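You operate a simulated robot arm through the tools that you are given. There is no shell and no other tool. Be economical: measure what you need, move in short steps, check, and stop when the job is done.

You run a simulated two-armed robot. Do the job below in one go: nothing can be reset, and whatever is moved stays where it is left.

Task
Seal the strap tight: yellow seal in the nest, crank into the green, close the seal, lever back.
Fine: hold the boards steady for the crank and the lever. Set down upright: what you pick out.

The check looks at the end state, three seconds after you hand in, the way a careful person would. Anything else that was tipped, shoved, dropped, spilled or broken makes it a failure. Lids that push on must go on centred and level and be pressed home; caps that screw on are set level and turned clockwise until they are tight.

Robot
Two 7-joint arms with two-finger parallel grippers on one trunk, on a base that drives. Base frame: it is fixed to the floor where the robot stands at the start and does not move with it; the origin is under the middle of the robot, x ahead of it, y to its left, z up; the surface under the hand at the start is at about z = 0.85. Lengths are in m, angles in rad, forces in N, time in s.
The left shoulder is at the start at [0.07, 0.163, 1.145], the right one opposite. With the tool pointing down near the work surface each hand reaches from about 0.4 to 0.88 m from the robot's upright axis, wherever it stands, measured 20 degrees to its own side. Places, roughly: crank of the strapping tool [0.5, 0.2, 0.9]; nest of the strapping tool [0.5, 0.3, 0.9]; sealing lever [0.4, 0.2, 0.9]. Payload 3.43 kg a hand.
Tool frame (each hand has its own): the origin (TCP) lies between the finger pads and is the grasp point; the fingertips stand 0.034 m ahead of it; z points along the fingers, y is the line along which they close. Largest opening 0.128 m; finger width 0.024, thickness 0.012; the body of the gripper, 0.048 by 0.13 m, starts 0.096 m behind the TCP.
Orientation is that of the tool frame in the base frame, as a unit quaternion [x, y, z, w]. With the fingers straight down and closing along the base's y, the tool's x points along the base's -x, its y along +y and its z along -z.

Tools
- The arms move only by the tool nudge_tool. It takes "left_targets", "right_targets" or both (then of equal length, played together; a hand with none holds still); each is a list of rows, each a list of 7 numbers: the turn, a rotation vector about the tool's x, y, z in rad, then the shift along the tool's x, y, z in m, then the opening, from 0 (shut) to 1 (fully open). In form: [[rx, ry, rz, tx, ty, tz, fingers], ...]. A call has 1 to 20 rows; each row is the pose to reach, as a shift and turn from the pose commanded when the call began, along the tool's axes at that moment. A row lasts 0.2 s, in which the tool goes at most 0.05 m and 0.15 rad; a call with a longer step from one row to the next is refused whole, and so is a gripper value outside its range. A pose out of reach is approached as far as the arm can. The call stops where the force on the tool passes 50 N (or 10 N more than at its start, if that is more) or the arm is blocked; 0.2 s more then pass. Each finger travels about 0.153 m/s and halts on what it meets, pressing with about 44 N; the grip force reading is that of the motor and also rises with nothing between the fingers. The clock runs only during rows and for 0.2 s after the last one: add rows that repeat a pose to give the fingers time. It gives the time, the measured TCP pose, the force on the tool (base axes), the opening and the grip force at its end, in the units of the frame above (readings bear some noise), with the torque about the TCP (base axes, N m) and any sound that the robot's microphone picked up.
- Cameras (640 x 400 px; columns grow to the right, rows downward): "scene" is now at [0.1373, 0.0283, 1.3792]; the picture's right is [0.32, -0.95, 0.00], its down [-0.49, -0.17, -0.85] and it looks along [0.81, 0.27, -0.52] (base axes); focal length 250 px, centre (320, 200). "left" rides on the left gripper at [0.076, 0.011, -0.16] in its tool frame; the picture's right is [-0.15, 0.99, 0.00], its down [-0.88, -0.13, -0.46] and it looks along [-0.45, -0.07, 0.89] (tool axes); focal length 234 px, centre (320, 200). "right" rides on the right gripper at [0.076, -0.011, -0.16] in its tool frame; the picture's right is [0.15, 0.99, 0.00], its down [-0.88, 0.13, -0.46] and it looks along [-0.45, 0.07, 0.89] (tool axes); focal length 234 px, centre (320, 200). There is no depth. A picture from a camera that has moved, and an enlarged one, comes with that camera's place and axes in the base frame and with its lens.
- capture(camera): a new picture of that camera. The clock stands still meanwhile.
- slide_trunk(by): slides the trunk up (or, below 0, down) by that many m; the arms and the scene camera ride with it, the base frame stays. It gives what a move gives, with no picture.
- steer(legs): drives the robot by 1 to 6 legs, each [ahead, left, turn to the left] in m, m and rad, along the robot's own axes; the way and the turn of a leg run together, so that a leg with both is an arc; at most 1.5 m and 3.142 rad a leg. The arms and the cameras ride along, it lands a little off, and it stops where it bumps. It gives what a move gives.
- turn_head(pan, tilt): turns the head with the scene camera to pan (to the left, within 1.501 rad either way) and tilt (down, from -0.506 to 1.204), counted from straight ahead of the robot. It gives what a move gives.
- enlarge(camera, box): a new picture of the part [left, top, right, bottom] of that camera's present view, enlarged. The clock stands still meanwhile.
- close_job(): hands the job in; it is judged then, once.

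Work in short steps. Places have to be worked out from the pictures, the camera data and where the tool is seen: move nearer, look again, correct. Check each grasp and each placing, and mend what went wrong. You have 120 turns and 100 pictures in all, those below and enlarged ones among them. Open the grippers and draw the arms clear of the work before you hand the job in, unless the task says otherwise; then end with one line.

The tools are called after "Call:" by a JSON object that holds its "op" and its "data". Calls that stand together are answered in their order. nudge_tool: Moves the arms, as the interface text tells. Its arguments: {"type":"object","properties":{"left_targets":{"type":"array"},"right_targets":{"type":"array"}},"required":[]} The other tools are called the same way: slide_trunk (by) slides the trunk up or down; steer (legs) drives the base; turn_head (pan, tilt) turns the head that bears the scene camera; capture (camera) takes a picture; enlarge (camera, box) takes an enlarged picture of a part of a camera's view; close_job () hands the job in.

At the start:

```text
t: 0.0
left_tool_pos: [0.5387, 0.497, 1.1924]
left_ee_rot: [-0.001, 1.0, 0.0, 0.0]
left_ft_force: [0.0, -0.8, 0.6]
left_wrist_torque: [0.0, 0.0, 0.02]
left_finger_gap: 0.1283
left_finger_force: 0.1
right_tool_pos: [0.558, -0.0469, 1.2235]
right_ee_rot: [0.0, 1.0, 0.0, 0.0]
right_ft_force: [-0.1, 0.4, 0.3]
right_wrist_torque: [0.0, 0.0, -0.01]
right_finger_gap: 0.1281
right_finger_force: 0.0
trunk travel left (down, up): [-0.625, 0.315]
robot x, y, heading: [-0.0013, -0.0024, 0.0]
head pan, tilt: [0.323, 0.55]
```

scene: 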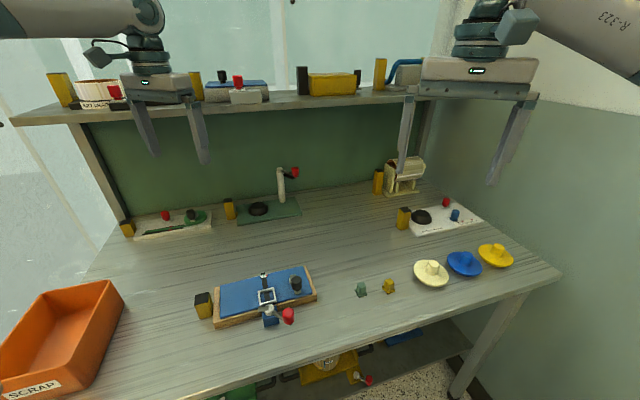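
right: 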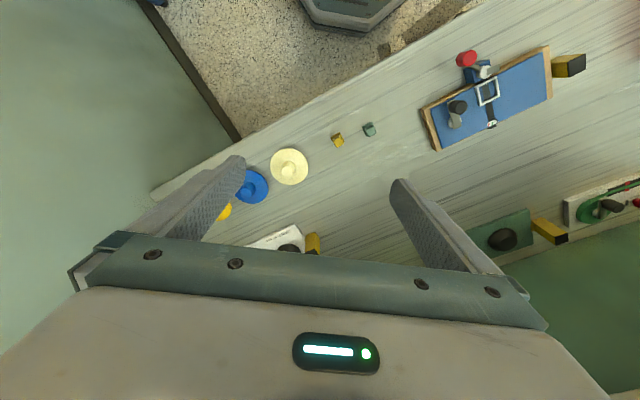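
left: 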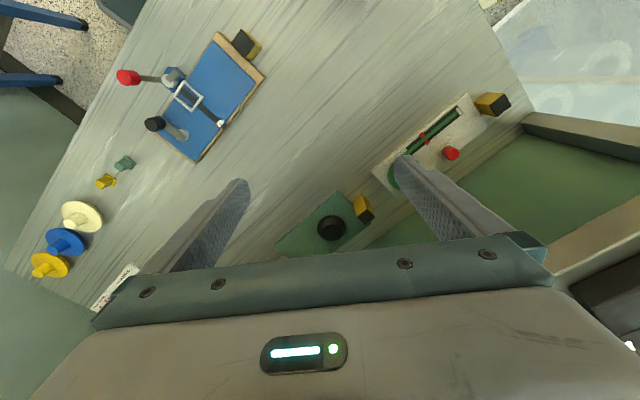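

The blue strapping board is in front, with crank (black knob), lever (red knob), buckle frame/nest; seals (yellow and green small) to the right. I look closer.

Call:
{"op": "enlarge", "data": {"camera": "scene", "box": [180, 240, 340, 340]}}

Call:
{"op": "enlarge", "data": {"camera": "left", "box": [80, 10, 280, 200]}}

Call:
{"op": "enlarge", "data": {"camera": "scene", "box": [340, 260, 420, 310]}}

Call:
{"op": "enlarge", "data": {"camera": "right", "box": [300, 30, 620, 230]}}

```text
4.00 times, centred on (260, 290) of scene
camera zoom: at [0.1373, 0.0283, 1.3792], right [0.32, -0.95, 0.0], down [-0.49, -0.17, -0.85], along [0.81, 0.27, -0.52], focal length 1000 px, centre (560, -160)
```

zoom: 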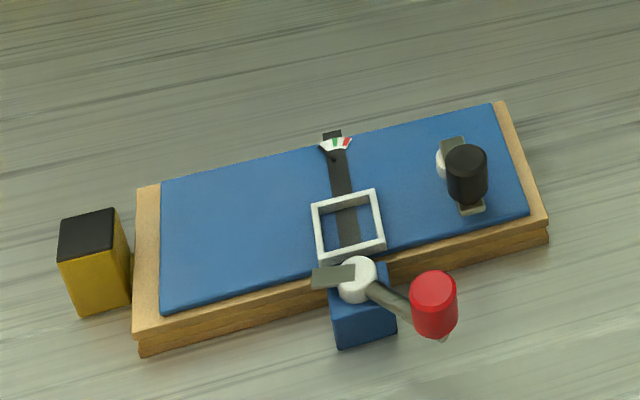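

```text
2.11 times, centred on (180, 105) of left
camera zoom: at [0.463, 0.5079, 1.3519], right [0.15, 0.99, 0.0], down [0.88, -0.13, 0.46], along [0.45, -0.07, -0.89], focal length 493 px, centre (615, 400)
```

zoom: 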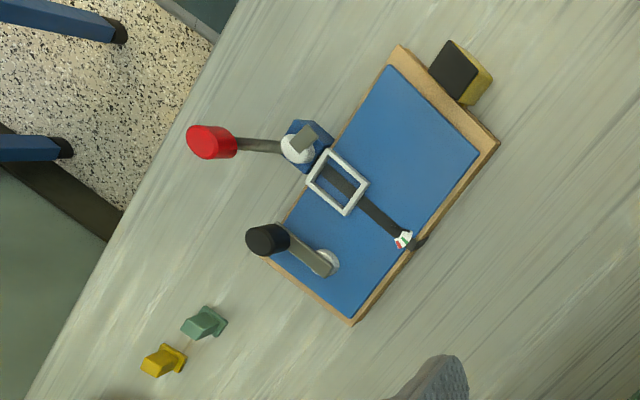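

```text
8.00 times, centred on (380, 285) of scene
camera zoom: at [0.1373, 0.0283, 1.3792], right [0.32, -0.95, 0.0], down [-0.49, -0.17, -0.85], along [0.81, 0.27, -0.52], focal length 2001 px, centre (-160, -480)
```

zoom: 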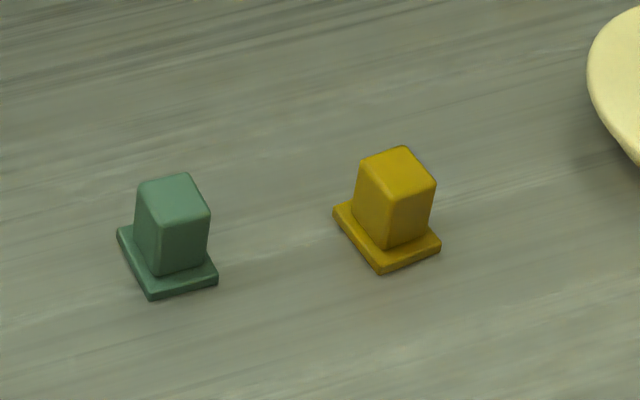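

```text
2.00 times, centred on (460, 130) of right
camera zoom: at [0.4819, -0.0579, 1.3824], right [-0.15, 0.99, 0.0], down [0.88, 0.13, 0.46], along [0.45, 0.07, -0.89], focal length 468 px, centre (40, 340)
```

zoom: 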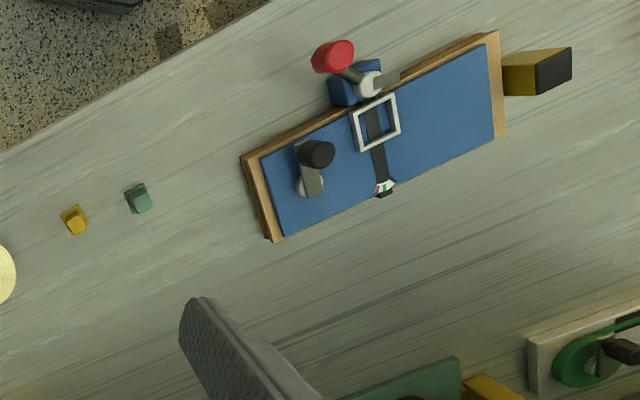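

Seal estimated at about (0.598,-0.002), turned ~40°, nest at about (0.456,0.265). I bring the right hand over the seal, turned to match it.

Call:
{"op": "nudge_tool", "data": {"right_targets": [[0, 0, -0.132, -0.008, 0.009, 0.04, 1], [0, 0, -0.264, -0.016, 0.018, 0.08, 1], [0, 0, -0.396, -0.024, 0.027, 0.12, 0.8], [0, 0, -0.528, -0.032, 0.036, 0.16, 0.6], [0, 0, -0.66, -0.04, 0.045, 0.2, 0.5], [0, 0, -0.66, -0.04, 0.045, 0.22, 0.5]]}}

Call:
{"op": "capture", "data": {"camera": "right"}}

Call:
{"op": "enlarge", "data": {"camera": "right", "box": [240, 90, 400, 190]}}

```text
t: 1.4
left_tool_pos: [0.539, 0.4963, 1.1927]
left_ee_rot: [0.0, 1.0, 0.0, 0.0]
left_ft_force: [-0.3, 0.1, -0.3]
left_wrist_torque: [0.05, -0.03, 0.03]
left_finger_gap: 0.1277
left_finger_force: 0.0
right_tool_pos: [0.5986, -0.0005, 1.0017]
right_ee_rot: [-0.324, 0.946, -0.001, 0.0]
right_ft_force: [0.7, 0.2, -0.2]
right_wrist_torque: [0.03, -0.01, 0.02]
right_finger_gap: 0.0641
right_finger_force: 0.0
trunk travel left (down, up): [-0.625, 0.315]
robot x, y, heading: [-0.0005, -0.0006, -0.0]
head pan, tilt: [0.323, 0.55]
```

```text
92 pictures are left
camera right: at [0.545, -0.0569, 1.161], right [-0.72, 0.69, 0.0], down [0.61, 0.64, 0.46], along [0.31, 0.33, -0.89], focal length 234 px, centre (320, 200)
```

right: 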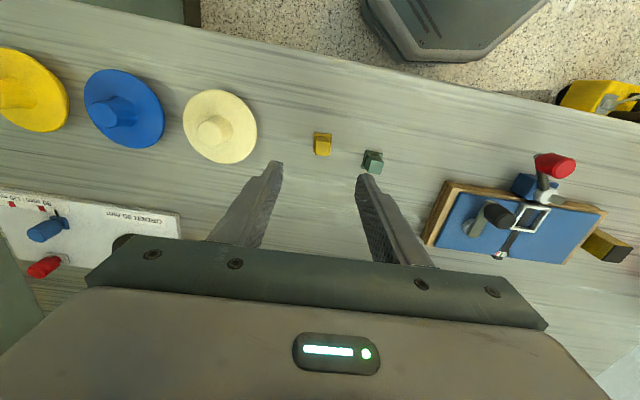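

```text
4.00 times, centred on (320, 140) of right
camera zoom: at [0.545, -0.0569, 1.161], right [-0.72, 0.69, 0.0], down [0.61, 0.64, 0.46], along [0.31, 0.33, -0.89], focal length 937 px, centre (320, 440)
```

zoom: 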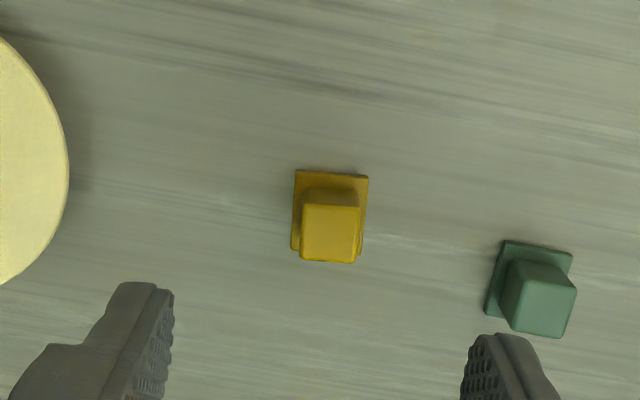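

Seal is at about (0.5925, -0.001), post top ≈0.878, base flange on the table. I centre over it with a smaller opening and descend partway.

Call:
{"op": "nudge_tool", "data": {"right_targets": [[0, 0, -0.04, 0.005, 0.0035, 0.03, 0.35], [0, 0, -0.04, 0.005, 0.0035, 0.06, 0.35], [0, 0, -0.04, 0.005, 0.0035, 0.075, 0.35]]}}

Call:
{"op": "enlarge", "data": {"camera": "right", "box": [220, 60, 420, 185]}}

```text
t: 2.2
left_tool_pos: [0.5389, 0.497, 1.1935]
left_ee_rot: [0.0, 1.0, 0.001, 0.0]
left_ft_force: [-0.1, 0.1, 0.7]
left_wrist_torque: [0.02, 0.02, 0.06]
left_finger_gap: 0.1278
left_finger_force: 0.1
right_tool_pos: [0.5913, -0.0007, 0.9269]
right_ee_rot: [-0.343, 0.939, -0.001, 0.001]
right_ft_force: [0.9, -0.1, 0.7]
right_wrist_torque: [0.02, 0.01, -0.02]
right_finger_gap: 0.0446
right_finger_force: 0.0
trunk travel left (down, up): [-0.625, 0.315]
robot x, y, heading: [-0.0027, -0.0028, 0.002]
head pan, tilt: [0.323, 0.55]
```

```text
3.20 times, centred on (320, 122) of right
camera zoom: at [0.5403, -0.0593, 1.0868], right [-0.75, 0.66, 0.0], down [0.59, 0.67, 0.46], along [0.3, 0.34, -0.89], focal length 749 px, centre (320, 448)
```

zoom: 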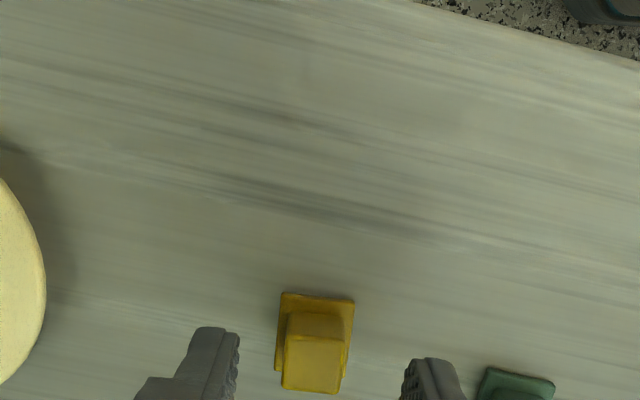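

Laterally centred and nearly aligned. I descend so the fingertips are just above the flange, then close.

Call:
{"op": "nudge_tool", "data": {"right_targets": [[0, 0, -0.04, 0, -0.001, 0.017, 0.35], [0, 0, -0.04, 0, -0.001, 0.033, 0.35], [0, 0, -0.04, 0, -0.001, 0.033, 0.2], [0, 0, -0.04, 0, -0.001, 0.033, 0.0], [0, 0, -0.04, 0, -0.001, 0.033, 0.0]]}}

Call:
{"op": "enlarge", "data": {"camera": "right", "box": [220, 100, 420, 225]}}

```text
t: 3.4
left_tool_pos: [0.5391, 0.4978, 1.193]
left_ee_rot: [-0.002, 1.0, 0.0, 0.0]
left_ft_force: [0.7, 0.2, 0.7]
left_wrist_torque: [0.03, -0.02, -0.02]
left_finger_gap: 0.1279
left_finger_force: 0.1
right_tool_pos: [0.5942, -0.0035, 0.8944]
right_ee_rot: [-0.362, 0.932, 0.001, 0.0]
right_ft_force: [-0.1, 0.3, -0.9]
right_wrist_torque: [-0.02, 0.01, -0.03]
right_finger_gap: 0.0162
right_finger_force: 43.9
trunk travel left (down, up): [-0.625, 0.315]
robot x, y, heading: [-0.0012, -0.0009, 0.001]
head pan, tilt: [0.323, 0.55]
```

```text
3.20 times, centred on (320, 162) of right
camera zoom: at [0.5439, -0.0623, 1.0543], right [-0.77, 0.63, 0.0], down [0.56, 0.69, 0.46], along [0.29, 0.35, -0.89], focal length 749 px, centre (320, 320)
```

zoom: 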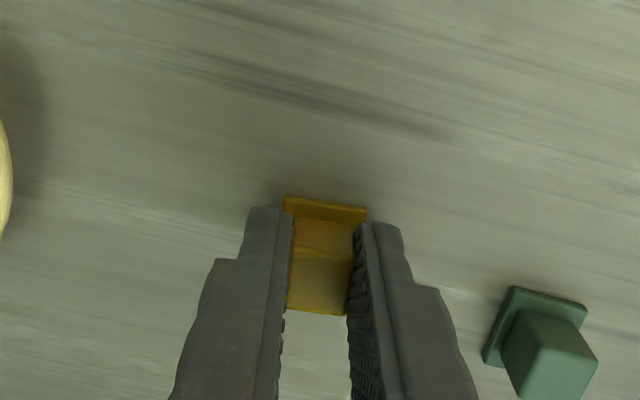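

Gripped on the post (16 mm). I lift and carry it high over to the nest.

Call:
{"op": "nudge_tool", "data": {"right_targets": [[0, 0, 0, 0, 0, -0.04, 0], [0, 0, 0, 0, 0, -0.085, 0], [0, 0, 0, 0, 0, -0.13, 0], [0, 0, 0, -0.011, 0.0416, -0.14, 0], [0, 0, 0, -0.022, 0.0832, -0.14, 0], [0, 0, 0, -0.033, 0.1248, -0.14, 0], [0, 0, 0, -0.044, 0.1664, -0.14, 0], [0, 0, 0, -0.055, 0.208, -0.14, 0], [0, 0, 0, -0.066, 0.2496, -0.14, 0], [0, 0, 0, -0.079, 0.291, -0.14, 0], [0, 0, 0, -0.079, 0.291, -0.14, 0]]}}

Call:
{"op": "capture", "data": {"camera": "right"}}

Call:
{"op": "enlarge", "data": {"camera": "scene", "box": [180, 200, 340, 340]}}

Call:
{"op": "enlarge", "data": {"camera": "left", "box": [80, 10, 280, 200]}}

```text
t: 5.8
left_tool_pos: [0.5387, 0.4947, 1.1928]
left_ee_rot: [-0.001, 1.0, 0.001, 0.0]
left_ft_force: [0.0, -0.6, 0.0]
left_wrist_torque: [0.01, -0.02, 0.0]
left_finger_gap: 0.1278
left_finger_force: 0.1
right_tool_pos: [0.4552, 0.2649, 1.035]
right_ee_rot: [-0.361, 0.933, 0.001, -0.001]
right_ft_force: [-0.7, -0.1, 0.6]
right_wrist_torque: [0.03, 0.02, -0.02]
right_finger_gap: 0.0163
right_finger_force: 43.9
trunk travel left (down, up): [-0.625, 0.315]
robot x, y, heading: [0.0006, 0.0015, 0.003]
head pan, tilt: [0.323, 0.55]
```

```text
88 pictures are left
camera right: at [0.4066, 0.205, 1.1946], right [-0.77, 0.63, 0.0], down [0.56, 0.69, 0.46], along [0.29, 0.35, -0.89], focal length 234 px, centre (320, 200)
```

right: 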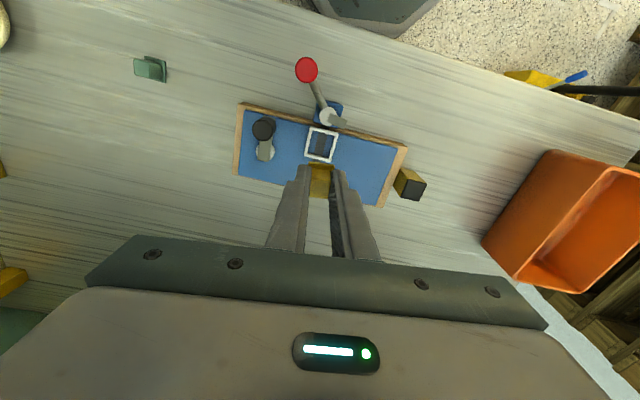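

```text
2.86 times, centred on (260, 270) of scene
camera zoom: at [0.1379, 0.0271, 1.3791], right [0.32, -0.95, 0.0], down [-0.5, -0.16, -0.85], along [0.81, 0.27, -0.52], focal length 715 px, centre (491, 0)
```

zoom: 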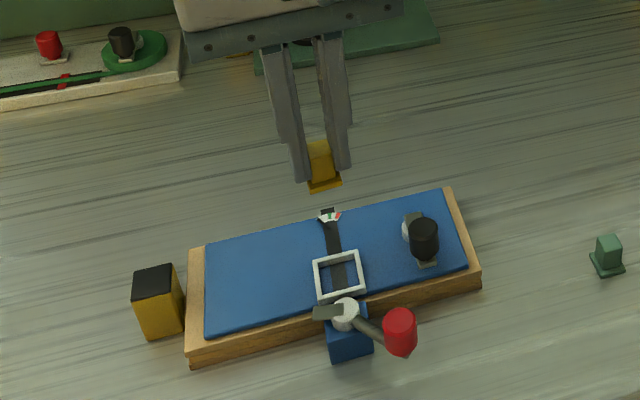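

```text
2.11 times, centred on (180, 105) of left
camera zoom: at [0.4637, 0.5066, 1.3522], right [0.15, 0.99, 0.0], down [0.88, -0.13, 0.46], along [0.45, -0.07, -0.89], focal length 493 px, centre (615, 400)
```

zoom: 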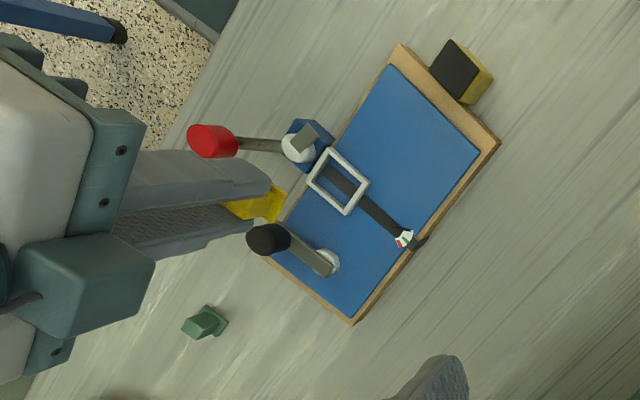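

The nest is a bit nearer the robot's front edge than the tool. I zoom in the right camera for the frame's pose.

Call:
{"op": "enlarge", "data": {"camera": "right", "box": [230, 80, 420, 210]}}

```text
3.08 times, centred on (325, 145) of right
camera zoom: at [0.4066, 0.205, 1.1946], right [-0.77, 0.63, 0.0], down [0.56, 0.69, 0.46], along [0.29, 0.35, -0.89], focal length 720 px, centre (305, 369)
```

zoom: 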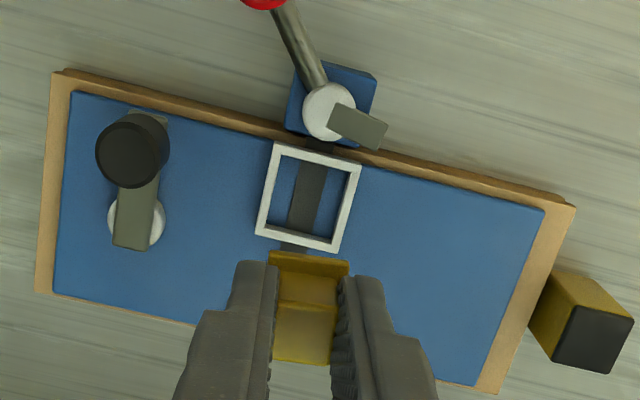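

Nest centre ≈(0.455,0.264), frame top ≈0.885, yaw ≈127°, while the seal is at ≈132°. I turn 5° and lower to just above the frame, then check.

Call:
{"op": "nudge_tool", "data": {"right_targets": [[0, 0, 0.045, 0.0005, 0, 0.03, 0], [0, 0, 0.09, 0.001, 0, 0.06, 0], [0, 0, 0.09, 0.001, 0, 0.086, 0], [0, 0, 0.09, 0.001, 0, 0.086, 0]]}}

Call:
{"op": "enlarge", "data": {"camera": "right", "box": [240, 100, 400, 200]}}

Call:
{"op": "enlarge", "data": {"camera": "left", "box": [130, 50, 230, 120]}}

Call:
{"op": "enlarge", "data": {"camera": "scene", "box": [220, 240, 320, 310]}}

```text
t: 6.8
left_tool_pos: [0.5393, 0.4977, 1.1935]
left_ee_rot: [0.0, 1.0, 0.0, 0.0]
left_ft_force: [0.1, -0.6, -0.1]
left_wrist_torque: [0.01, 0.01, 0.0]
left_finger_gap: 0.1281
left_finger_force: 0.1
right_tool_pos: [0.4554, 0.2648, 0.9482]
right_ee_rot: [-0.319, 0.948, 0.0, 0.0]
right_ft_force: [0.4, 0.5, -0.4]
right_wrist_torque: [-0.02, 0.0, -0.03]
right_finger_gap: 0.0161
right_finger_force: 44.0
trunk travel left (down, up): [-0.625, 0.315]
robot x, y, heading: [-0.0018, 0.0003, 0.002]
head pan, tilt: [0.323, 0.55]
```

```text
4.00 times, centred on (320, 150) of right
camera zoom: at [0.4004, 0.2095, 1.1083], right [-0.71, 0.7, 0.0], down [0.62, 0.64, 0.46], along [0.32, 0.33, -0.89], focal length 937 px, centre (320, 400)
```

zoom: 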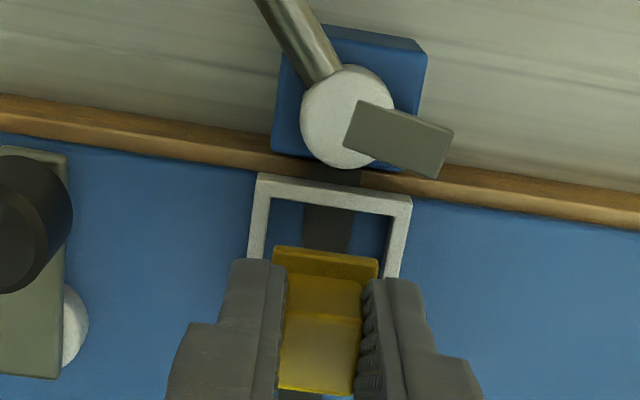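

```text
5.71 times, centred on (180, 85) of left
camera zoom: at [0.4629, 0.5078, 1.352], right [0.15, 0.99, 0.0], down [0.88, -0.13, 0.46], along [0.45, -0.07, -0.89], focal length 1338 px, centre (1120, 857)
```

zoom: 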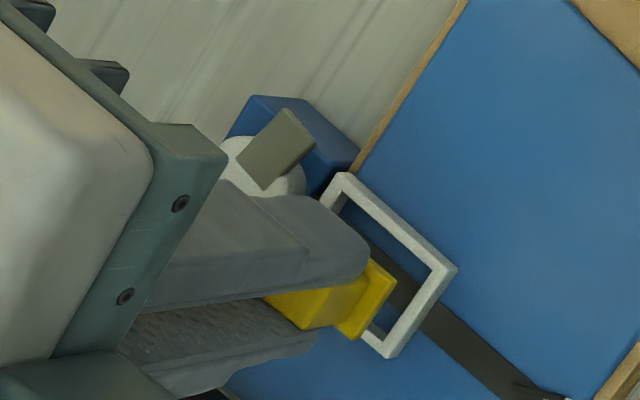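

```text
5.71 times, centred on (270, 275) of scene
camera zoom: at [0.1372, 0.0283, 1.3792], right [0.32, -0.95, 0.0], down [-0.49, -0.17, -0.85], along [0.81, 0.27, -0.52], focal length 1429 px, centre (606, -229)
```

zoom: 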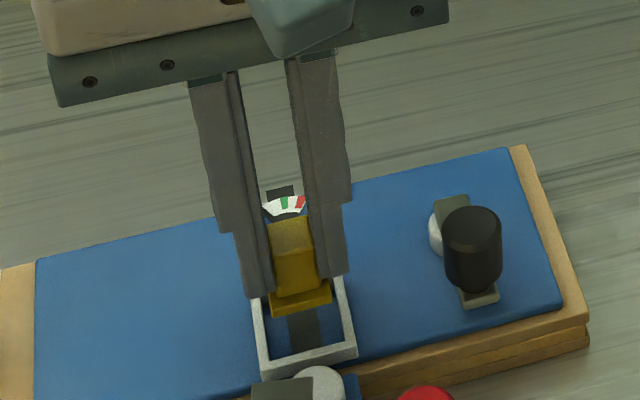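

The seal sits ~2 mm too far along the board normal; otherwise aligned. I shift 2 mm toward the robot and lower gently until it meets something.

Call:
{"op": "nudge_tool", "data": {"right_targets": [[0, 0, 0.01, 0.002, 0.0003, 0.008, 0], [0, 0, 0.01, 0.002, 0.0003, 0.016, 0], [0, 0, 0.01, 0.002, 0.0003, 0.02, 0], [0, 0, 0.01, 0.002, 0.0003, 0.02, 0]]}}

Call:
{"op": "enlarge", "data": {"camera": "right", "box": [240, 100, 400, 200]}}

Call:
{"op": "enlarge", "data": {"camera": "scene", "box": [220, 240, 320, 310]}}

```text
t: 7.8
left_tool_pos: [0.5385, 0.4966, 1.192]
left_ee_rot: [0.0, 1.0, -0.001, 0.0]
left_ft_force: [-0.5, -0.4, -0.1]
left_wrist_torque: [0.03, -0.01, -0.02]
left_finger_gap: 0.1279
left_finger_force: 0.0
right_tool_pos: [0.4522, 0.2632, 0.9295]
right_ee_rot: [-0.314, 0.949, -0.001, 0.0]
right_ft_force: [0.2, 0.2, -0.3]
right_wrist_torque: [-0.02, 0.04, -0.02]
right_finger_gap: 0.0164
right_finger_force: 43.9
trunk travel left (down, up): [-0.625, 0.315]
robot x, y, heading: [0.0049, 0.0006, 0.0]
head pan, tilt: [0.323, 0.55]
```

```text
4.00 times, centred on (320, 150) of right
camera zoom: at [0.3976, 0.2093, 1.0882], right [-0.71, 0.71, 0.0], down [0.63, 0.63, 0.46], along [0.32, 0.32, -0.89], focal length 937 px, centre (320, 400)
```

zoom: 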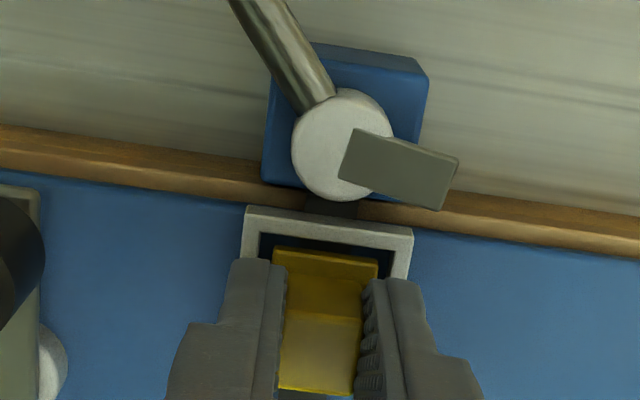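

```text
5.71 times, centred on (270, 275) of scene
camera zoom: at [0.1373, 0.0285, 1.3792], right [0.32, -0.95, 0.0], down [-0.49, -0.17, -0.85], along [0.81, 0.27, -0.52], focal length 1429 px, centre (606, -229)
```

zoom: 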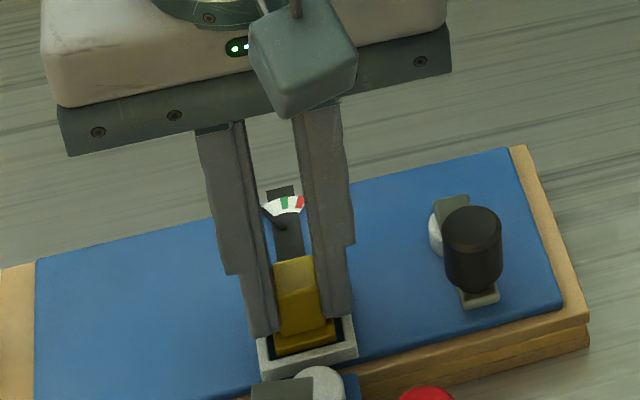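

Well centred with even margins. I lower in small steps, watching the force.

Call:
{"op": "nudge_tool", "data": {"right_targets": [[0, 0, 0, 0, 0, 0.002, 0], [0, 0, 0, 0, 0, 0.004, 0], [0, 0, 0, 0, 0, 0.006, 0]]}}

Call:
{"op": "enlarge", "data": {"camera": "scene", "box": [220, 240, 320, 310]}}

```text
t: 8.6
left_tool_pos: [0.5375, 0.4968, 1.1934]
left_ee_rot: [-0.001, 1.0, 0.0, 0.0]
left_ft_force: [-0.4, -0.3, -0.6]
left_wrist_torque: [-0.01, 0.03, 0.0]
left_finger_gap: 0.128
left_finger_force: 0.1
right_tool_pos: [0.4515, 0.2634, 0.9246]
right_ee_rot: [-0.313, 0.95, 0.0, 0.001]
right_ft_force: [2.4, 0.0, 12.7]
right_wrist_torque: [0.01, -0.08, 0.01]
right_finger_gap: 0.0165
right_finger_force: 44.2
trunk travel left (down, up): [-0.625, 0.315]
robot x, y, heading: [0.0014, -0.0014, 0.001]
head pan, tilt: [0.323, 0.55]
```

```text
5.71 times, centred on (270, 275) of scene
camera zoom: at [0.1365, 0.0279, 1.3796], right [0.32, -0.95, 0.0], down [-0.49, -0.17, -0.85], along [0.81, 0.27, -0.52], focal length 1429 px, centre (606, -229)
```

zoom: 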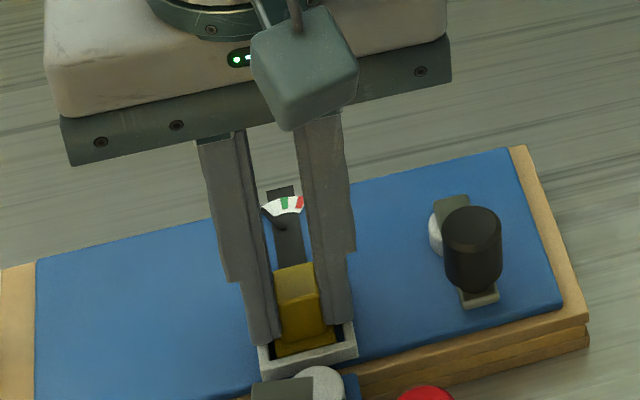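

Contact with ~13 N. I release gently and lift to look.

Call:
{"op": "nudge_tool", "data": {"right_targets": [[0, 0, 0, 0, 0, 0.0, 0.2], [0, 0, 0, 0, 0, 0.0, 0.3], [0, 0, 0, 0, 0, 0.0, 0.3], [0, 0, 0, 0, 0, -0.04, 0.3], [0, 0, 0, 0, 0, -0.08, 0.3], [0, 0, 0, 0, 0, -0.1, 0.3]]}}

Call:
{"op": "enlarge", "data": {"camera": "right", "box": [240, 90, 400, 190]}}

Call:
{"op": "enlarge", "data": {"camera": "scene", "box": [220, 240, 320, 310]}}

Call:
{"op": "enlarge", "data": {"camera": "left", "box": [130, 50, 230, 120]}}

```text
t: 10.0
left_tool_pos: [0.5393, 0.496, 1.1934]
left_ee_rot: [0.0, 1.0, -0.001, 0.0]
left_ft_force: [-0.2, 0.1, 0.3]
left_wrist_torque: [0.02, 0.03, -0.02]
left_finger_gap: 0.1281
left_finger_force: 0.1
right_tool_pos: [0.4523, 0.2652, 1.0221]
right_ee_rot: [-0.315, 0.949, -0.001, 0.0]
right_ft_force: [0.3, -0.5, -0.3]
right_wrist_torque: [-0.01, -0.03, -0.02]
right_finger_gap: 0.0385
right_finger_force: 0.0
trunk travel left (down, up): [-0.625, 0.315]
robot x, y, heading: [-0.0005, 0.0012, -0.003]
head pan, tilt: [0.323, 0.55]
```

```text
4.00 times, centred on (320, 140) of right
camera zoom: at [0.3968, 0.2103, 1.1826], right [-0.71, 0.71, 0.0], down [0.63, 0.63, 0.46], along [0.32, 0.32, -0.89], focal length 937 px, centre (320, 440)
```

zoom: 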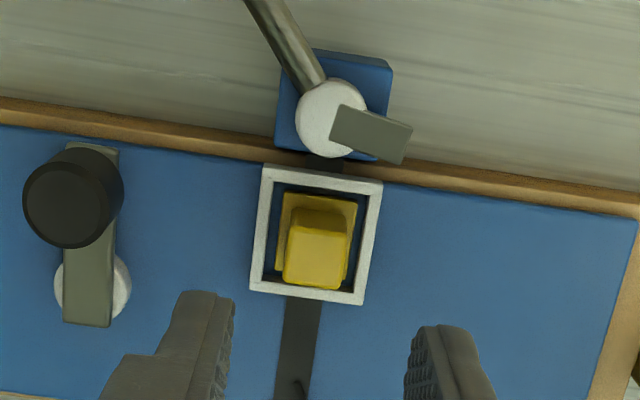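

```text
5.71 times, centred on (270, 275) of scene
camera zoom: at [0.1372, 0.0285, 1.3791], right [0.32, -0.95, 0.0], down [-0.49, -0.17, -0.85], along [0.81, 0.27, -0.52], focal length 1429 px, centre (606, -229)
```

zoom: 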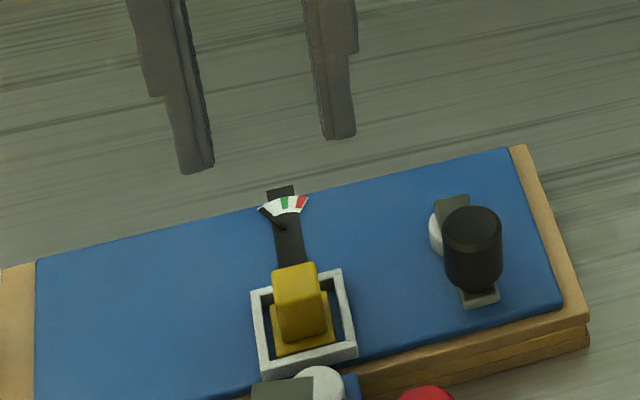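

```text
5.71 times, centred on (180, 85) of left
camera zoom: at [0.4629, 0.508, 1.3519], right [0.15, 0.99, 0.0], down [0.88, -0.13, 0.46], along [0.45, -0.07, -0.89], focal length 1338 px, centre (1120, 857)
```

zoom: 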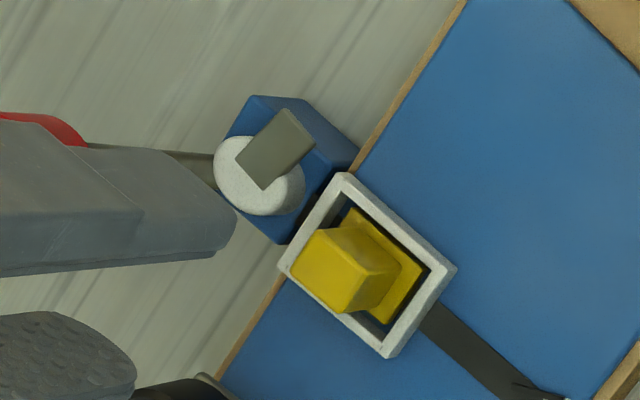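

Seal seated in the nest. Next: right hand goes above the crank knob (≈(0.482,0.201), top ≈0.936), left hand comes over the board's left part to hold it across its 0.10 m width.

Call:
{"op": "nudge_tool", "data": {"right_targets": [[0, 0, 0, 0.005, -0.023, 0, 0.4], [0, 0, 0, 0.01, -0.046, 0, 0.4], [0, 0, 0, 0.0146, -0.0693, 0, 0.4], [0, 0, 0, 0.0146, -0.0693, 0, 0.4], [0, 0, 0, 0.0146, -0.0693, 0, 0.4], [0, 0, 0, 0.0146, -0.0693, 0, 0.4], [0, 0, 0, 0.0146, -0.0693, 0, 0.4], [0, 0, 0, 0.0146, -0.0693, 0, 0.4]], "left_targets": [[0, 0, 0.132, 0.0, 0, 0.01, 1], [0, 0, 0.264, 0.02, -0.02, 0.03, 1], [0, 0, 0.396, 0.045, -0.045, 0.05, 1], [0, 0, 0.528, 0.07, -0.07, 0.07, 1], [0, 0, 0.66, 0.095, -0.095, 0.09, 1], [0, 0, 0.792, 0.115, -0.115, 0.11, 1], [0, 0, 0.925, 0.129, -0.131, 0.13, 1], [0, 0, 0.925, 0.129, -0.131, 0.13, 1]]}}

Call:
{"op": "capture", "data": {"camera": "left"}}

Call:
{"op": "capture", "data": {"camera": "scene"}}

Call:
{"op": "enlarge", "data": {"camera": "right", "box": [220, 70, 420, 195]}}

```text
t: 11.8
left_tool_pos: [0.4108, 0.3667, 1.0624]
left_ee_rot: [0.446, 0.895, 0.0, 0.0]
left_ft_force: [-0.2, 0.0, -1.1]
left_wrist_torque: [0.02, 0.01, 0.0]
left_finger_gap: 0.128
left_finger_force: 0.1
right_tool_pos: [0.4826, 0.2007, 1.023]
right_ee_rot: [-0.314, 0.949, 0.0, 0.0]
right_ft_force: [-0.3, 0.4, 0.3]
right_wrist_torque: [-0.05, 0.01, -0.01]
right_finger_gap: 0.0516
right_finger_force: 0.0
trunk travel left (down, up): [-0.625, 0.315]
robot x, y, heading: [0.0036, 0.0002, 0.001]
head pan, tilt: [0.323, 0.55]
```

```text
75 pictures are left
camera left: at [0.3732, 0.4333, 1.2215], right [0.88, 0.48, 0.0], down [0.43, -0.78, 0.46], along [0.22, -0.4, -0.89], focal length 234 px, centre (320, 200)
```

left: 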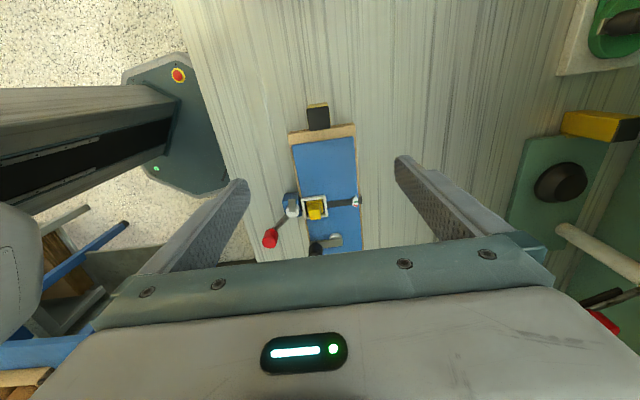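

```text
74 pictures are left
camera scene: at [0.1372, 0.0285, 1.3792], right [0.32, -0.95, 0.0], down [-0.49, -0.17, -0.85], along [0.81, 0.27, -0.52], focal length 250 px, centre (320, 200)
```

scene: 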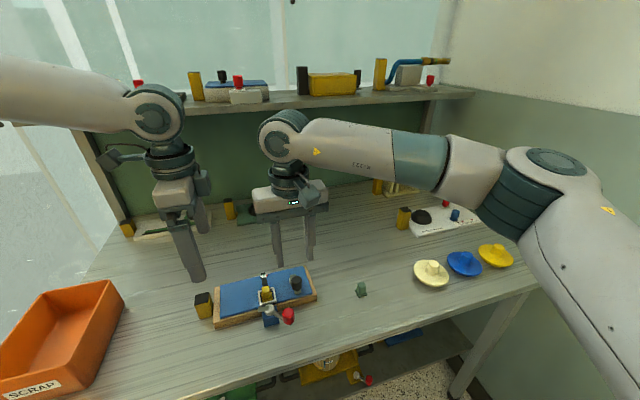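

```text
3.20 times, centred on (320, 132) of right
camera zoom: at [0.4272, 0.1456, 1.1828], right [-0.71, 0.71, 0.0], down [0.63, 0.63, 0.46], along [0.32, 0.32, -0.89], focal length 749 px, centre (320, 416)
```

zoom: 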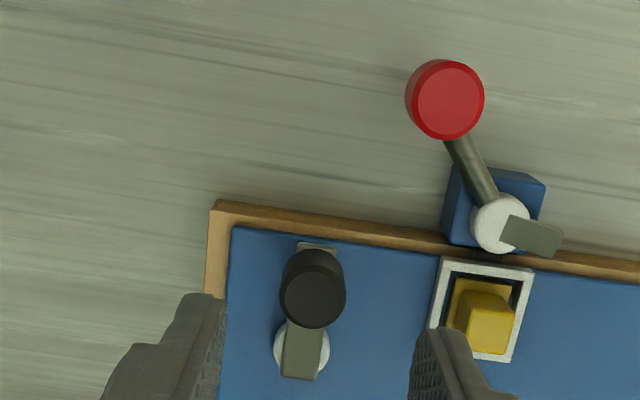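

Knob at ≈(0.4835,0.199). Left hand needs 14 mm inward and 4 mm along its closing axis; lower it to just above the board and check.

Call:
{"op": "nudge_tool", "data": {"left_targets": [[0, 0, 0, -0.007, 0.002, 0.04, 1], [0, 0, 0, -0.014, 0.004, 0.08, 1], [0, 0, 0, -0.014, 0.004, 0.12, 1], [0, 0, 0, -0.014, 0.004, 0.13, 1]]}}

Call:
{"op": "capture", "data": {"camera": "left"}}

Call:
{"op": "enlarge", "data": {"camera": "scene", "box": [160, 230, 340, 340]}}

```text
t: 12.8
left_tool_pos: [0.4221, 0.3574, 0.932]
left_ee_rot: [0.446, 0.895, 0.0, 0.0]
left_ft_force: [0.2, 0.2, 0.0]
left_wrist_torque: [-0.02, -0.03, 0.0]
left_finger_gap: 0.1282
left_finger_force: 0.1
right_tool_pos: [0.4822, 0.201, 1.0234]
right_ee_rot: [-0.315, 0.949, -0.001, 0.0]
right_ft_force: [-0.1, 0.0, 1.0]
right_wrist_torque: [-0.01, -0.03, -0.01]
right_finger_gap: 0.0512
right_finger_force: 0.0
trunk travel left (down, up): [-0.625, 0.315]
robot x, y, heading: [-0.0028, 0.0024, -0.005]
head pan, tilt: [0.323, 0.55]
```

```text
72 pictures are left
camera left: at [0.3845, 0.4248, 1.0914], right [0.88, 0.48, 0.0], down [0.43, -0.78, 0.46], along [0.22, -0.4, -0.89], focal length 234 px, centre (320, 200)
```

left: 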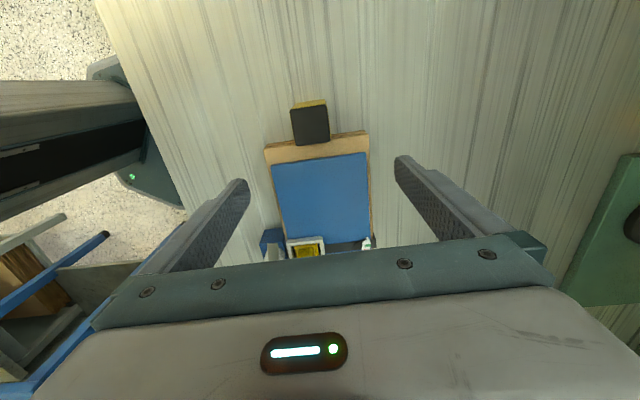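

```text
3.56 times, centred on (250, 285) of scene
camera zoom: at [0.1373, 0.0283, 1.3792], right [0.32, -0.95, 0.0], down [-0.49, -0.17, -0.85], along [0.81, 0.27, -0.52], focal length 889 px, centre (569, -102)
```

zoom: 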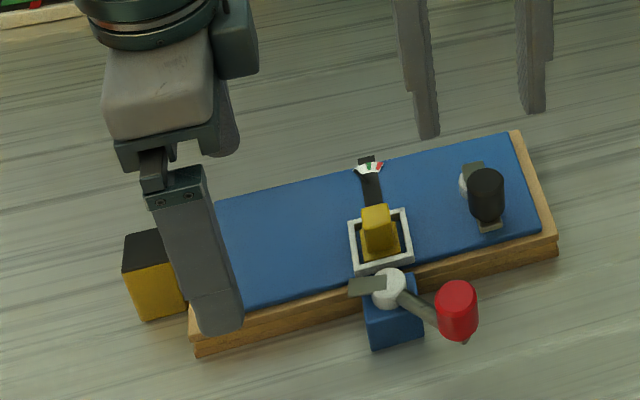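

Centred and aligned over the board. Descend and close on it.

Call:
{"op": "nudge_tool", "data": {"left_targets": [[0, 0, 0, 0, 0, 0.02, 1], [0, 0, 0, 0, 0, 0.04, 1], [0, 0, 0, 0, 0, 0.04, 0.9], [0, 0, 0, 0, 0, 0.04, 0.8], [0, 0, 0, 0, 0, 0.04, 0.74], [0, 0, 0, 0, 0, 0.04, 0.7], [0, 0, 0, 0, 0, 0.04, 0.7]]}}

Call:
{"op": "enlarge", "data": {"camera": "scene", "box": [160, 230, 340, 340]}}

```text
t: 14.4
left_tool_pos: [0.4208, 0.3552, 0.8924]
left_ee_rot: [0.445, 0.896, 0.001, 0.0]
left_ft_force: [-2.1, -0.2, -0.3]
left_wrist_torque: [0.02, 0.12, -0.11]
left_finger_gap: 0.0993
left_finger_force: 44.2
right_tool_pos: [0.4818, 0.1997, 1.0232]
right_ee_rot: [-0.315, 0.949, 0.0, 0.0]
right_ft_force: [0.3, 0.1, 0.0]
right_wrist_torque: [0.01, 0.01, 0.01]
right_finger_gap: 0.0513
right_finger_force: 0.0
trunk travel left (down, up): [-0.625, 0.315]
robot x, y, heading: [0.0015, -0.0004, -0.001]
head pan, tilt: [0.323, 0.55]
```

```text
3.56 times, centred on (250, 285) of scene
camera zoom: at [0.1373, 0.0285, 1.3792], right [0.32, -0.95, 0.0], down [-0.5, -0.17, -0.85], along [0.81, 0.27, -0.52], focal length 889 px, centre (569, -102)
```

zoom: 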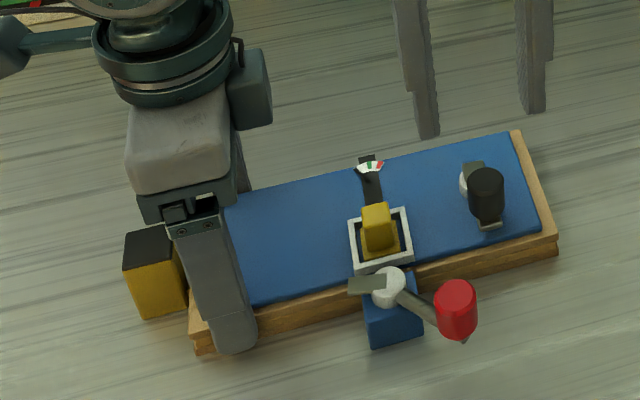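

Board held firmly without moving. Now lower the right hand onto the crank knob and grip.

Call:
{"op": "nudge_tool", "data": {"right_targets": [[0, 0, 0, 0, -0.001, 0.04, 0.4], [0, 0, 0, 0, -0.001, 0.077, 0.4], [0, 0, 0, 0, -0.001, 0.077, 0.25], [0, 0, 0, 0, -0.001, 0.077, 0.15], [0, 0, 0, 0, -0.001, 0.077, 0.15]]}}

Call:
{"op": "enlarge", "data": {"camera": "scene", "box": [220, 230, 340, 310]}}

Call:
{"op": "enlarge", "data": {"camera": "right", "box": [220, 80, 420, 205]}}

```text
t: 15.6
left_tool_pos: [0.4219, 0.3574, 0.8913]
left_ee_rot: [0.445, 0.895, 0.0, 0.0]
left_ft_force: [-2.4, 5.5, 2.0]
left_wrist_torque: [-0.57, -0.1, -0.14]
left_finger_gap: 0.0996
left_finger_force: 44.7
right_tool_pos: [0.4839, 0.1998, 0.9467]
right_ee_rot: [-0.314, 0.949, -0.002, 0.0]
right_ft_force: [3.0, -6.3, 0.2]
right_wrist_torque: [0.22, -0.05, -0.13]
right_finger_gap: 0.0228
right_finger_force: 44.2
trunk travel left (down, up): [-0.625, 0.315]
robot x, y, heading: [0.0049, 0.0024, -0.001]
head pan, tilt: [0.323, 0.55]
```

```text
5.00 times, centred on (280, 270) of scene
camera zoom: at [0.1375, 0.0285, 1.3792], right [0.32, -0.95, 0.0], down [-0.5, -0.17, -0.85], along [0.81, 0.27, -0.52], focal length 1250 px, centre (520, -150)
```

zoom: 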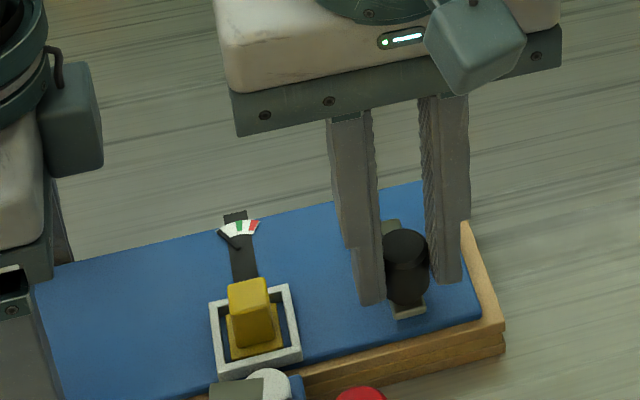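

```text
3.20 times, centred on (320, 142) of right
camera zoom: at [0.4285, 0.1452, 1.1051], right [-0.71, 0.71, 0.0], down [0.63, 0.63, 0.46], along [0.32, 0.32, -0.89], focal length 749 px, centre (320, 384)
```

zoom: 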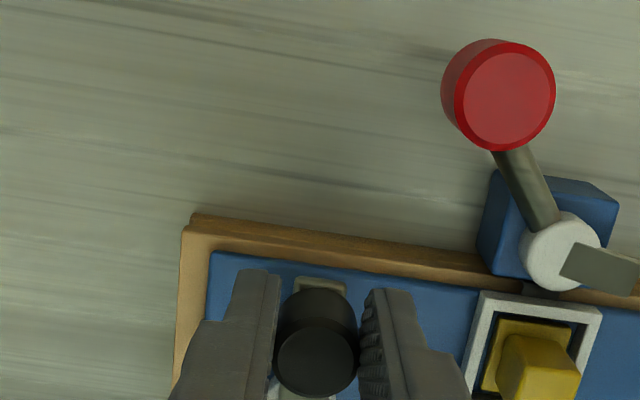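

Knob gripped (23 mm). I try a small clockwise turn (~26°) around the hub at ≈(0.515,0.224), R≈0.039, and watch force and needle.

Call:
{"op": "nudge_tool", "data": {"right_targets": [[0, 0, 0, -0.0004, 0.0058, 0, 0.15], [0, 0, 0, -0.0017, 0.0115, 0, 0.15], [0, 0, 0, -0.0039, 0.017, 0, 0.15]]}}

Call:
{"op": "enlarge", "data": {"camera": "scene", "box": [220, 230, 340, 310]}}

```text
t: 16.3
left_tool_pos: [0.4204, 0.359, 0.8917]
left_ee_rot: [0.445, 0.895, 0.004, -0.005]
left_ft_force: [-2.3, 0.9, 9.3]
left_wrist_torque: [0.47, 0.56, -0.18]
left_finger_gap: 0.0998
left_finger_force: 44.6
right_tool_pos: [0.4817, 0.2034, 0.9476]
right_ee_rot: [-0.31, 0.951, -0.007, 0.002]
right_ft_force: [2.4, -5.0, 1.1]
right_wrist_torque: [0.27, 0.1, 0.24]
right_finger_gap: 0.0226
right_finger_force: 43.9
trunk travel left (down, up): [-0.625, 0.315]
robot x, y, heading: [-0.0029, -0.0039, 0.002]
head pan, tilt: [0.323, 0.55]
stopped in row 3 (right hand): the force on the tool passed its limit at 52 N (the readings are from after the stop); the commanded pose is now the measured one
```

```text
5.00 times, centred on (280, 270) of scene
camera zoom: at [0.1366, 0.0268, 1.3794], right [0.32, -0.95, 0.0], down [-0.49, -0.16, -0.85], along [0.81, 0.27, -0.52], focal length 1250 px, centre (520, -150)
```

zoom: 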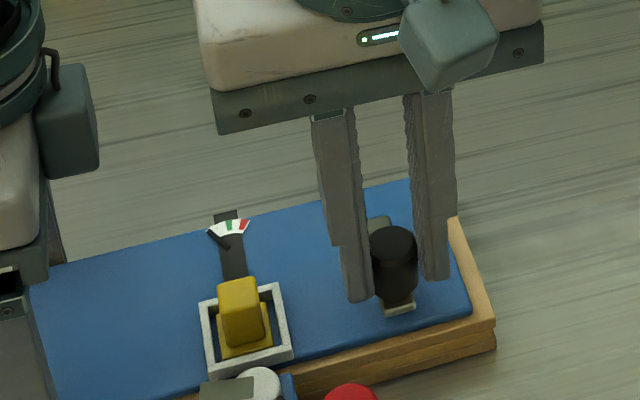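

The board gave slightly and the crank did not turn clockwise — that direction is blocked. I try counter-clockwise.

Call:
{"op": "nudge_tool", "data": {"right_targets": [[0, 0, 0, -0.0004, -0.0058, 0, 0.15], [0, 0, 0, -0.0017, -0.0115, 0, 0.15], [0, 0, 0, -0.0039, -0.017, 0, 0.15]]}}

Call:
{"op": "enlarge", "data": {"camera": "scene", "box": [220, 230, 340, 310]}}

```text
t: 17.1
left_tool_pos: [0.4224, 0.3586, 0.8929]
left_ee_rot: [0.445, 0.895, 0.002, -0.003]
left_ft_force: [15.9, -9.5, 4.5]
left_wrist_torque: [-0.01, 0.11, 1.48]
left_finger_gap: 0.0997
left_finger_force: 43.8
right_tool_pos: [0.4934, 0.194, 0.9466]
right_ee_rot: [-0.311, 0.95, -0.006, 0.0]
right_ft_force: [-16.9, 9.9, -0.9]
right_wrist_torque: [0.25, 0.83, 0.73]
right_finger_gap: 0.0222
right_finger_force: 43.9
trunk travel left (down, up): [-0.625, 0.315]
robot x, y, heading: [0.0014, -0.0011, -0.001]
head pan, tilt: [0.323, 0.55]
```

```text
5.00 times, centred on (280, 270) of scene
camera zoom: at [0.1372, 0.0282, 1.3791], right [0.32, -0.95, 0.0], down [-0.49, -0.17, -0.85], along [0.81, 0.27, -0.52], focal length 1250 px, centre (520, -150)
```

zoom: 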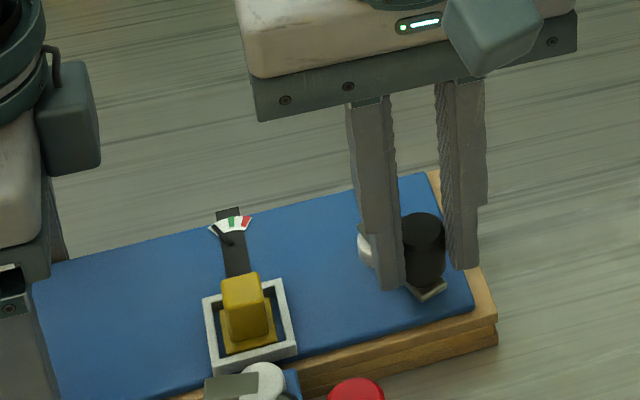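

It turns counter-clockwise (~19 N) and the needle seems to move. I check with the right camera to refine the hub location.

Call:
{"op": "enlarge", "data": {"camera": "right", "box": [220, 100, 420, 225]}}

Call:
{"op": "enlarge", "data": {"camera": "scene", "box": [245, 262, 275, 282]}}

```text
3.20 times, centred on (320, 162) of right
camera zoom: at [0.4376, 0.1421, 1.1058], right [-0.7, 0.71, -0.01], down [0.63, 0.63, 0.45], along [0.33, 0.31, -0.89], focal length 749 px, centre (320, 320)
```

zoom: 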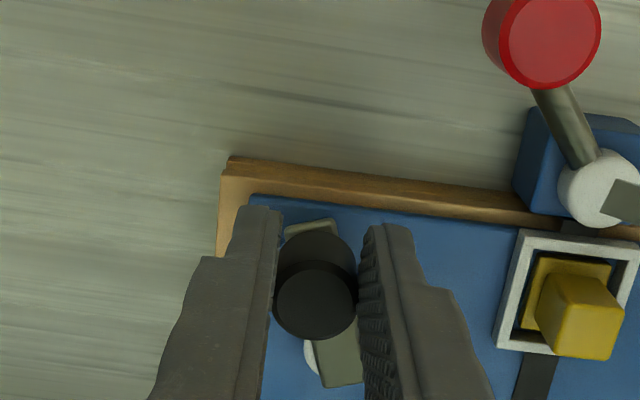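

```text
16.00 times, centred on (260, 272) of scene
camera zoom: at [0.1372, 0.0282, 1.3791], right [0.32, -0.95, 0.0], down [-0.49, -0.17, -0.85], along [0.81, 0.27, -0.52], focal length 4002 px, centre (1280, -952)
```

zoom: 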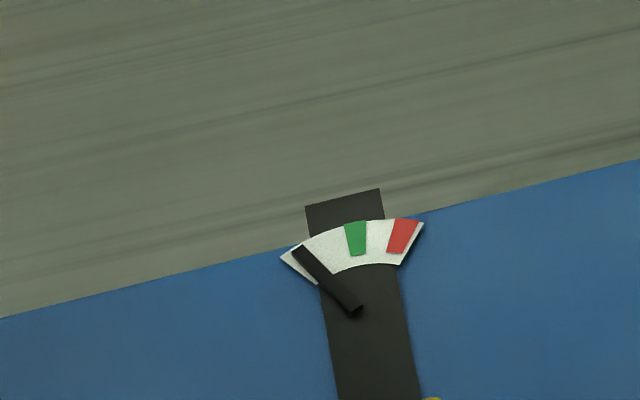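

Gauge is clearly readable: needle near the left end, green mid. I continue the arc to about 1.2 rad.

Call:
{"op": "nudge_tool", "data": {"right_targets": [[0, 0, 0, -0.0029, -0.0051, 0, 0.15], [0, 0, 0, -0.0066, -0.0096, 0, 0.15], [0, 0, 0, -0.0109, -0.0136, 0, 0.15], [0, 0, 0, -0.0157, -0.0169, 0, 0.15], [0, 0, 0, -0.021, -0.0194, 0, 0.15]]}}

Call:
{"op": "enlarge", "data": {"camera": "scene", "box": [220, 230, 340, 310]}}

```text
t: 18.3
left_tool_pos: [0.4189, 0.3589, 0.8923]
left_ee_rot: [0.446, 0.895, 0.004, -0.006]
left_ft_force: [-1.4, 0.8, 8.0]
left_wrist_torque: [1.11, 0.25, 0.62]
left_finger_gap: 0.1005
left_finger_force: 43.7
right_tool_pos: [0.5236, 0.1893, 0.9484]
right_ee_rot: [-0.31, 0.951, -0.007, 0.002]
right_ft_force: [-2.5, 0.5, 1.5]
right_wrist_torque: [0.04, 0.07, 0.01]
right_finger_gap: 0.0204
right_finger_force: 1.4
trunk travel left (down, up): [-0.625, 0.315]
robot x, y, heading: [0.0032, 0.0008, 0.001]
head pan, tilt: [0.323, 0.55]
```

```text
5.00 times, centred on (280, 270) of scene
camera zoom: at [0.1361, 0.0274, 1.3793], right [0.32, -0.95, 0.0], down [-0.49, -0.17, -0.85], along [0.81, 0.27, -0.52], focal length 1250 px, centre (520, -150)
```

zoom: 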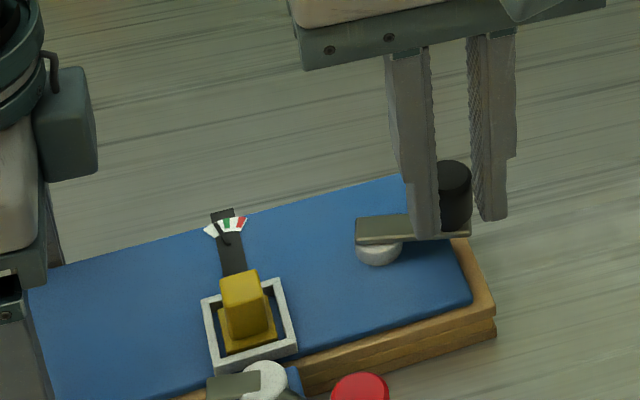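

The knob is slipping in the fingers (gap 20 mm, low force). I check the gauge and the grasp.

Call:
{"op": "enlarge", "data": {"camera": "scene", "box": [245, 262, 275, 282]}}

Call:
{"op": "enlarge", "data": {"camera": "right", "box": [220, 100, 420, 225]}}

```text
16.00 times, centred on (260, 272) of scene
camera zoom: at [0.1361, 0.0274, 1.3793], right [0.32, -0.95, 0.0], down [-0.49, -0.17, -0.85], along [0.81, 0.27, -0.52], focal length 4002 px, centre (1280, -952)
```

zoom: 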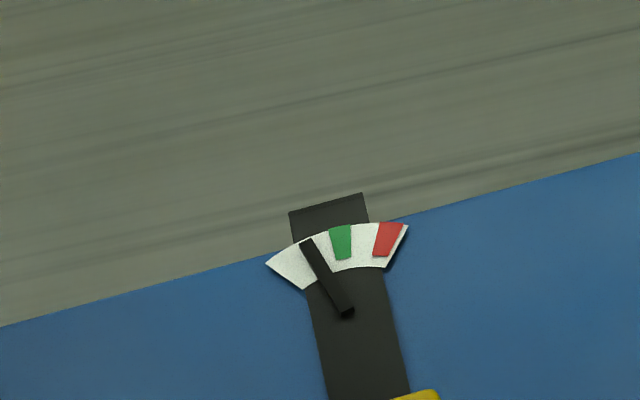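

```text
3.20 times, centred on (320, 162) of right
camera zoom: at [0.4664, 0.1376, 1.1074], right [-0.7, 0.71, -0.01], down [0.63, 0.63, 0.45], along [0.33, 0.31, -0.89], focal length 749 px, centre (320, 320)
```

zoom: 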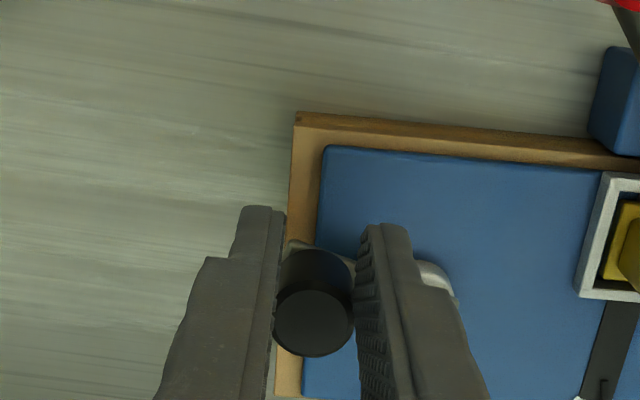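

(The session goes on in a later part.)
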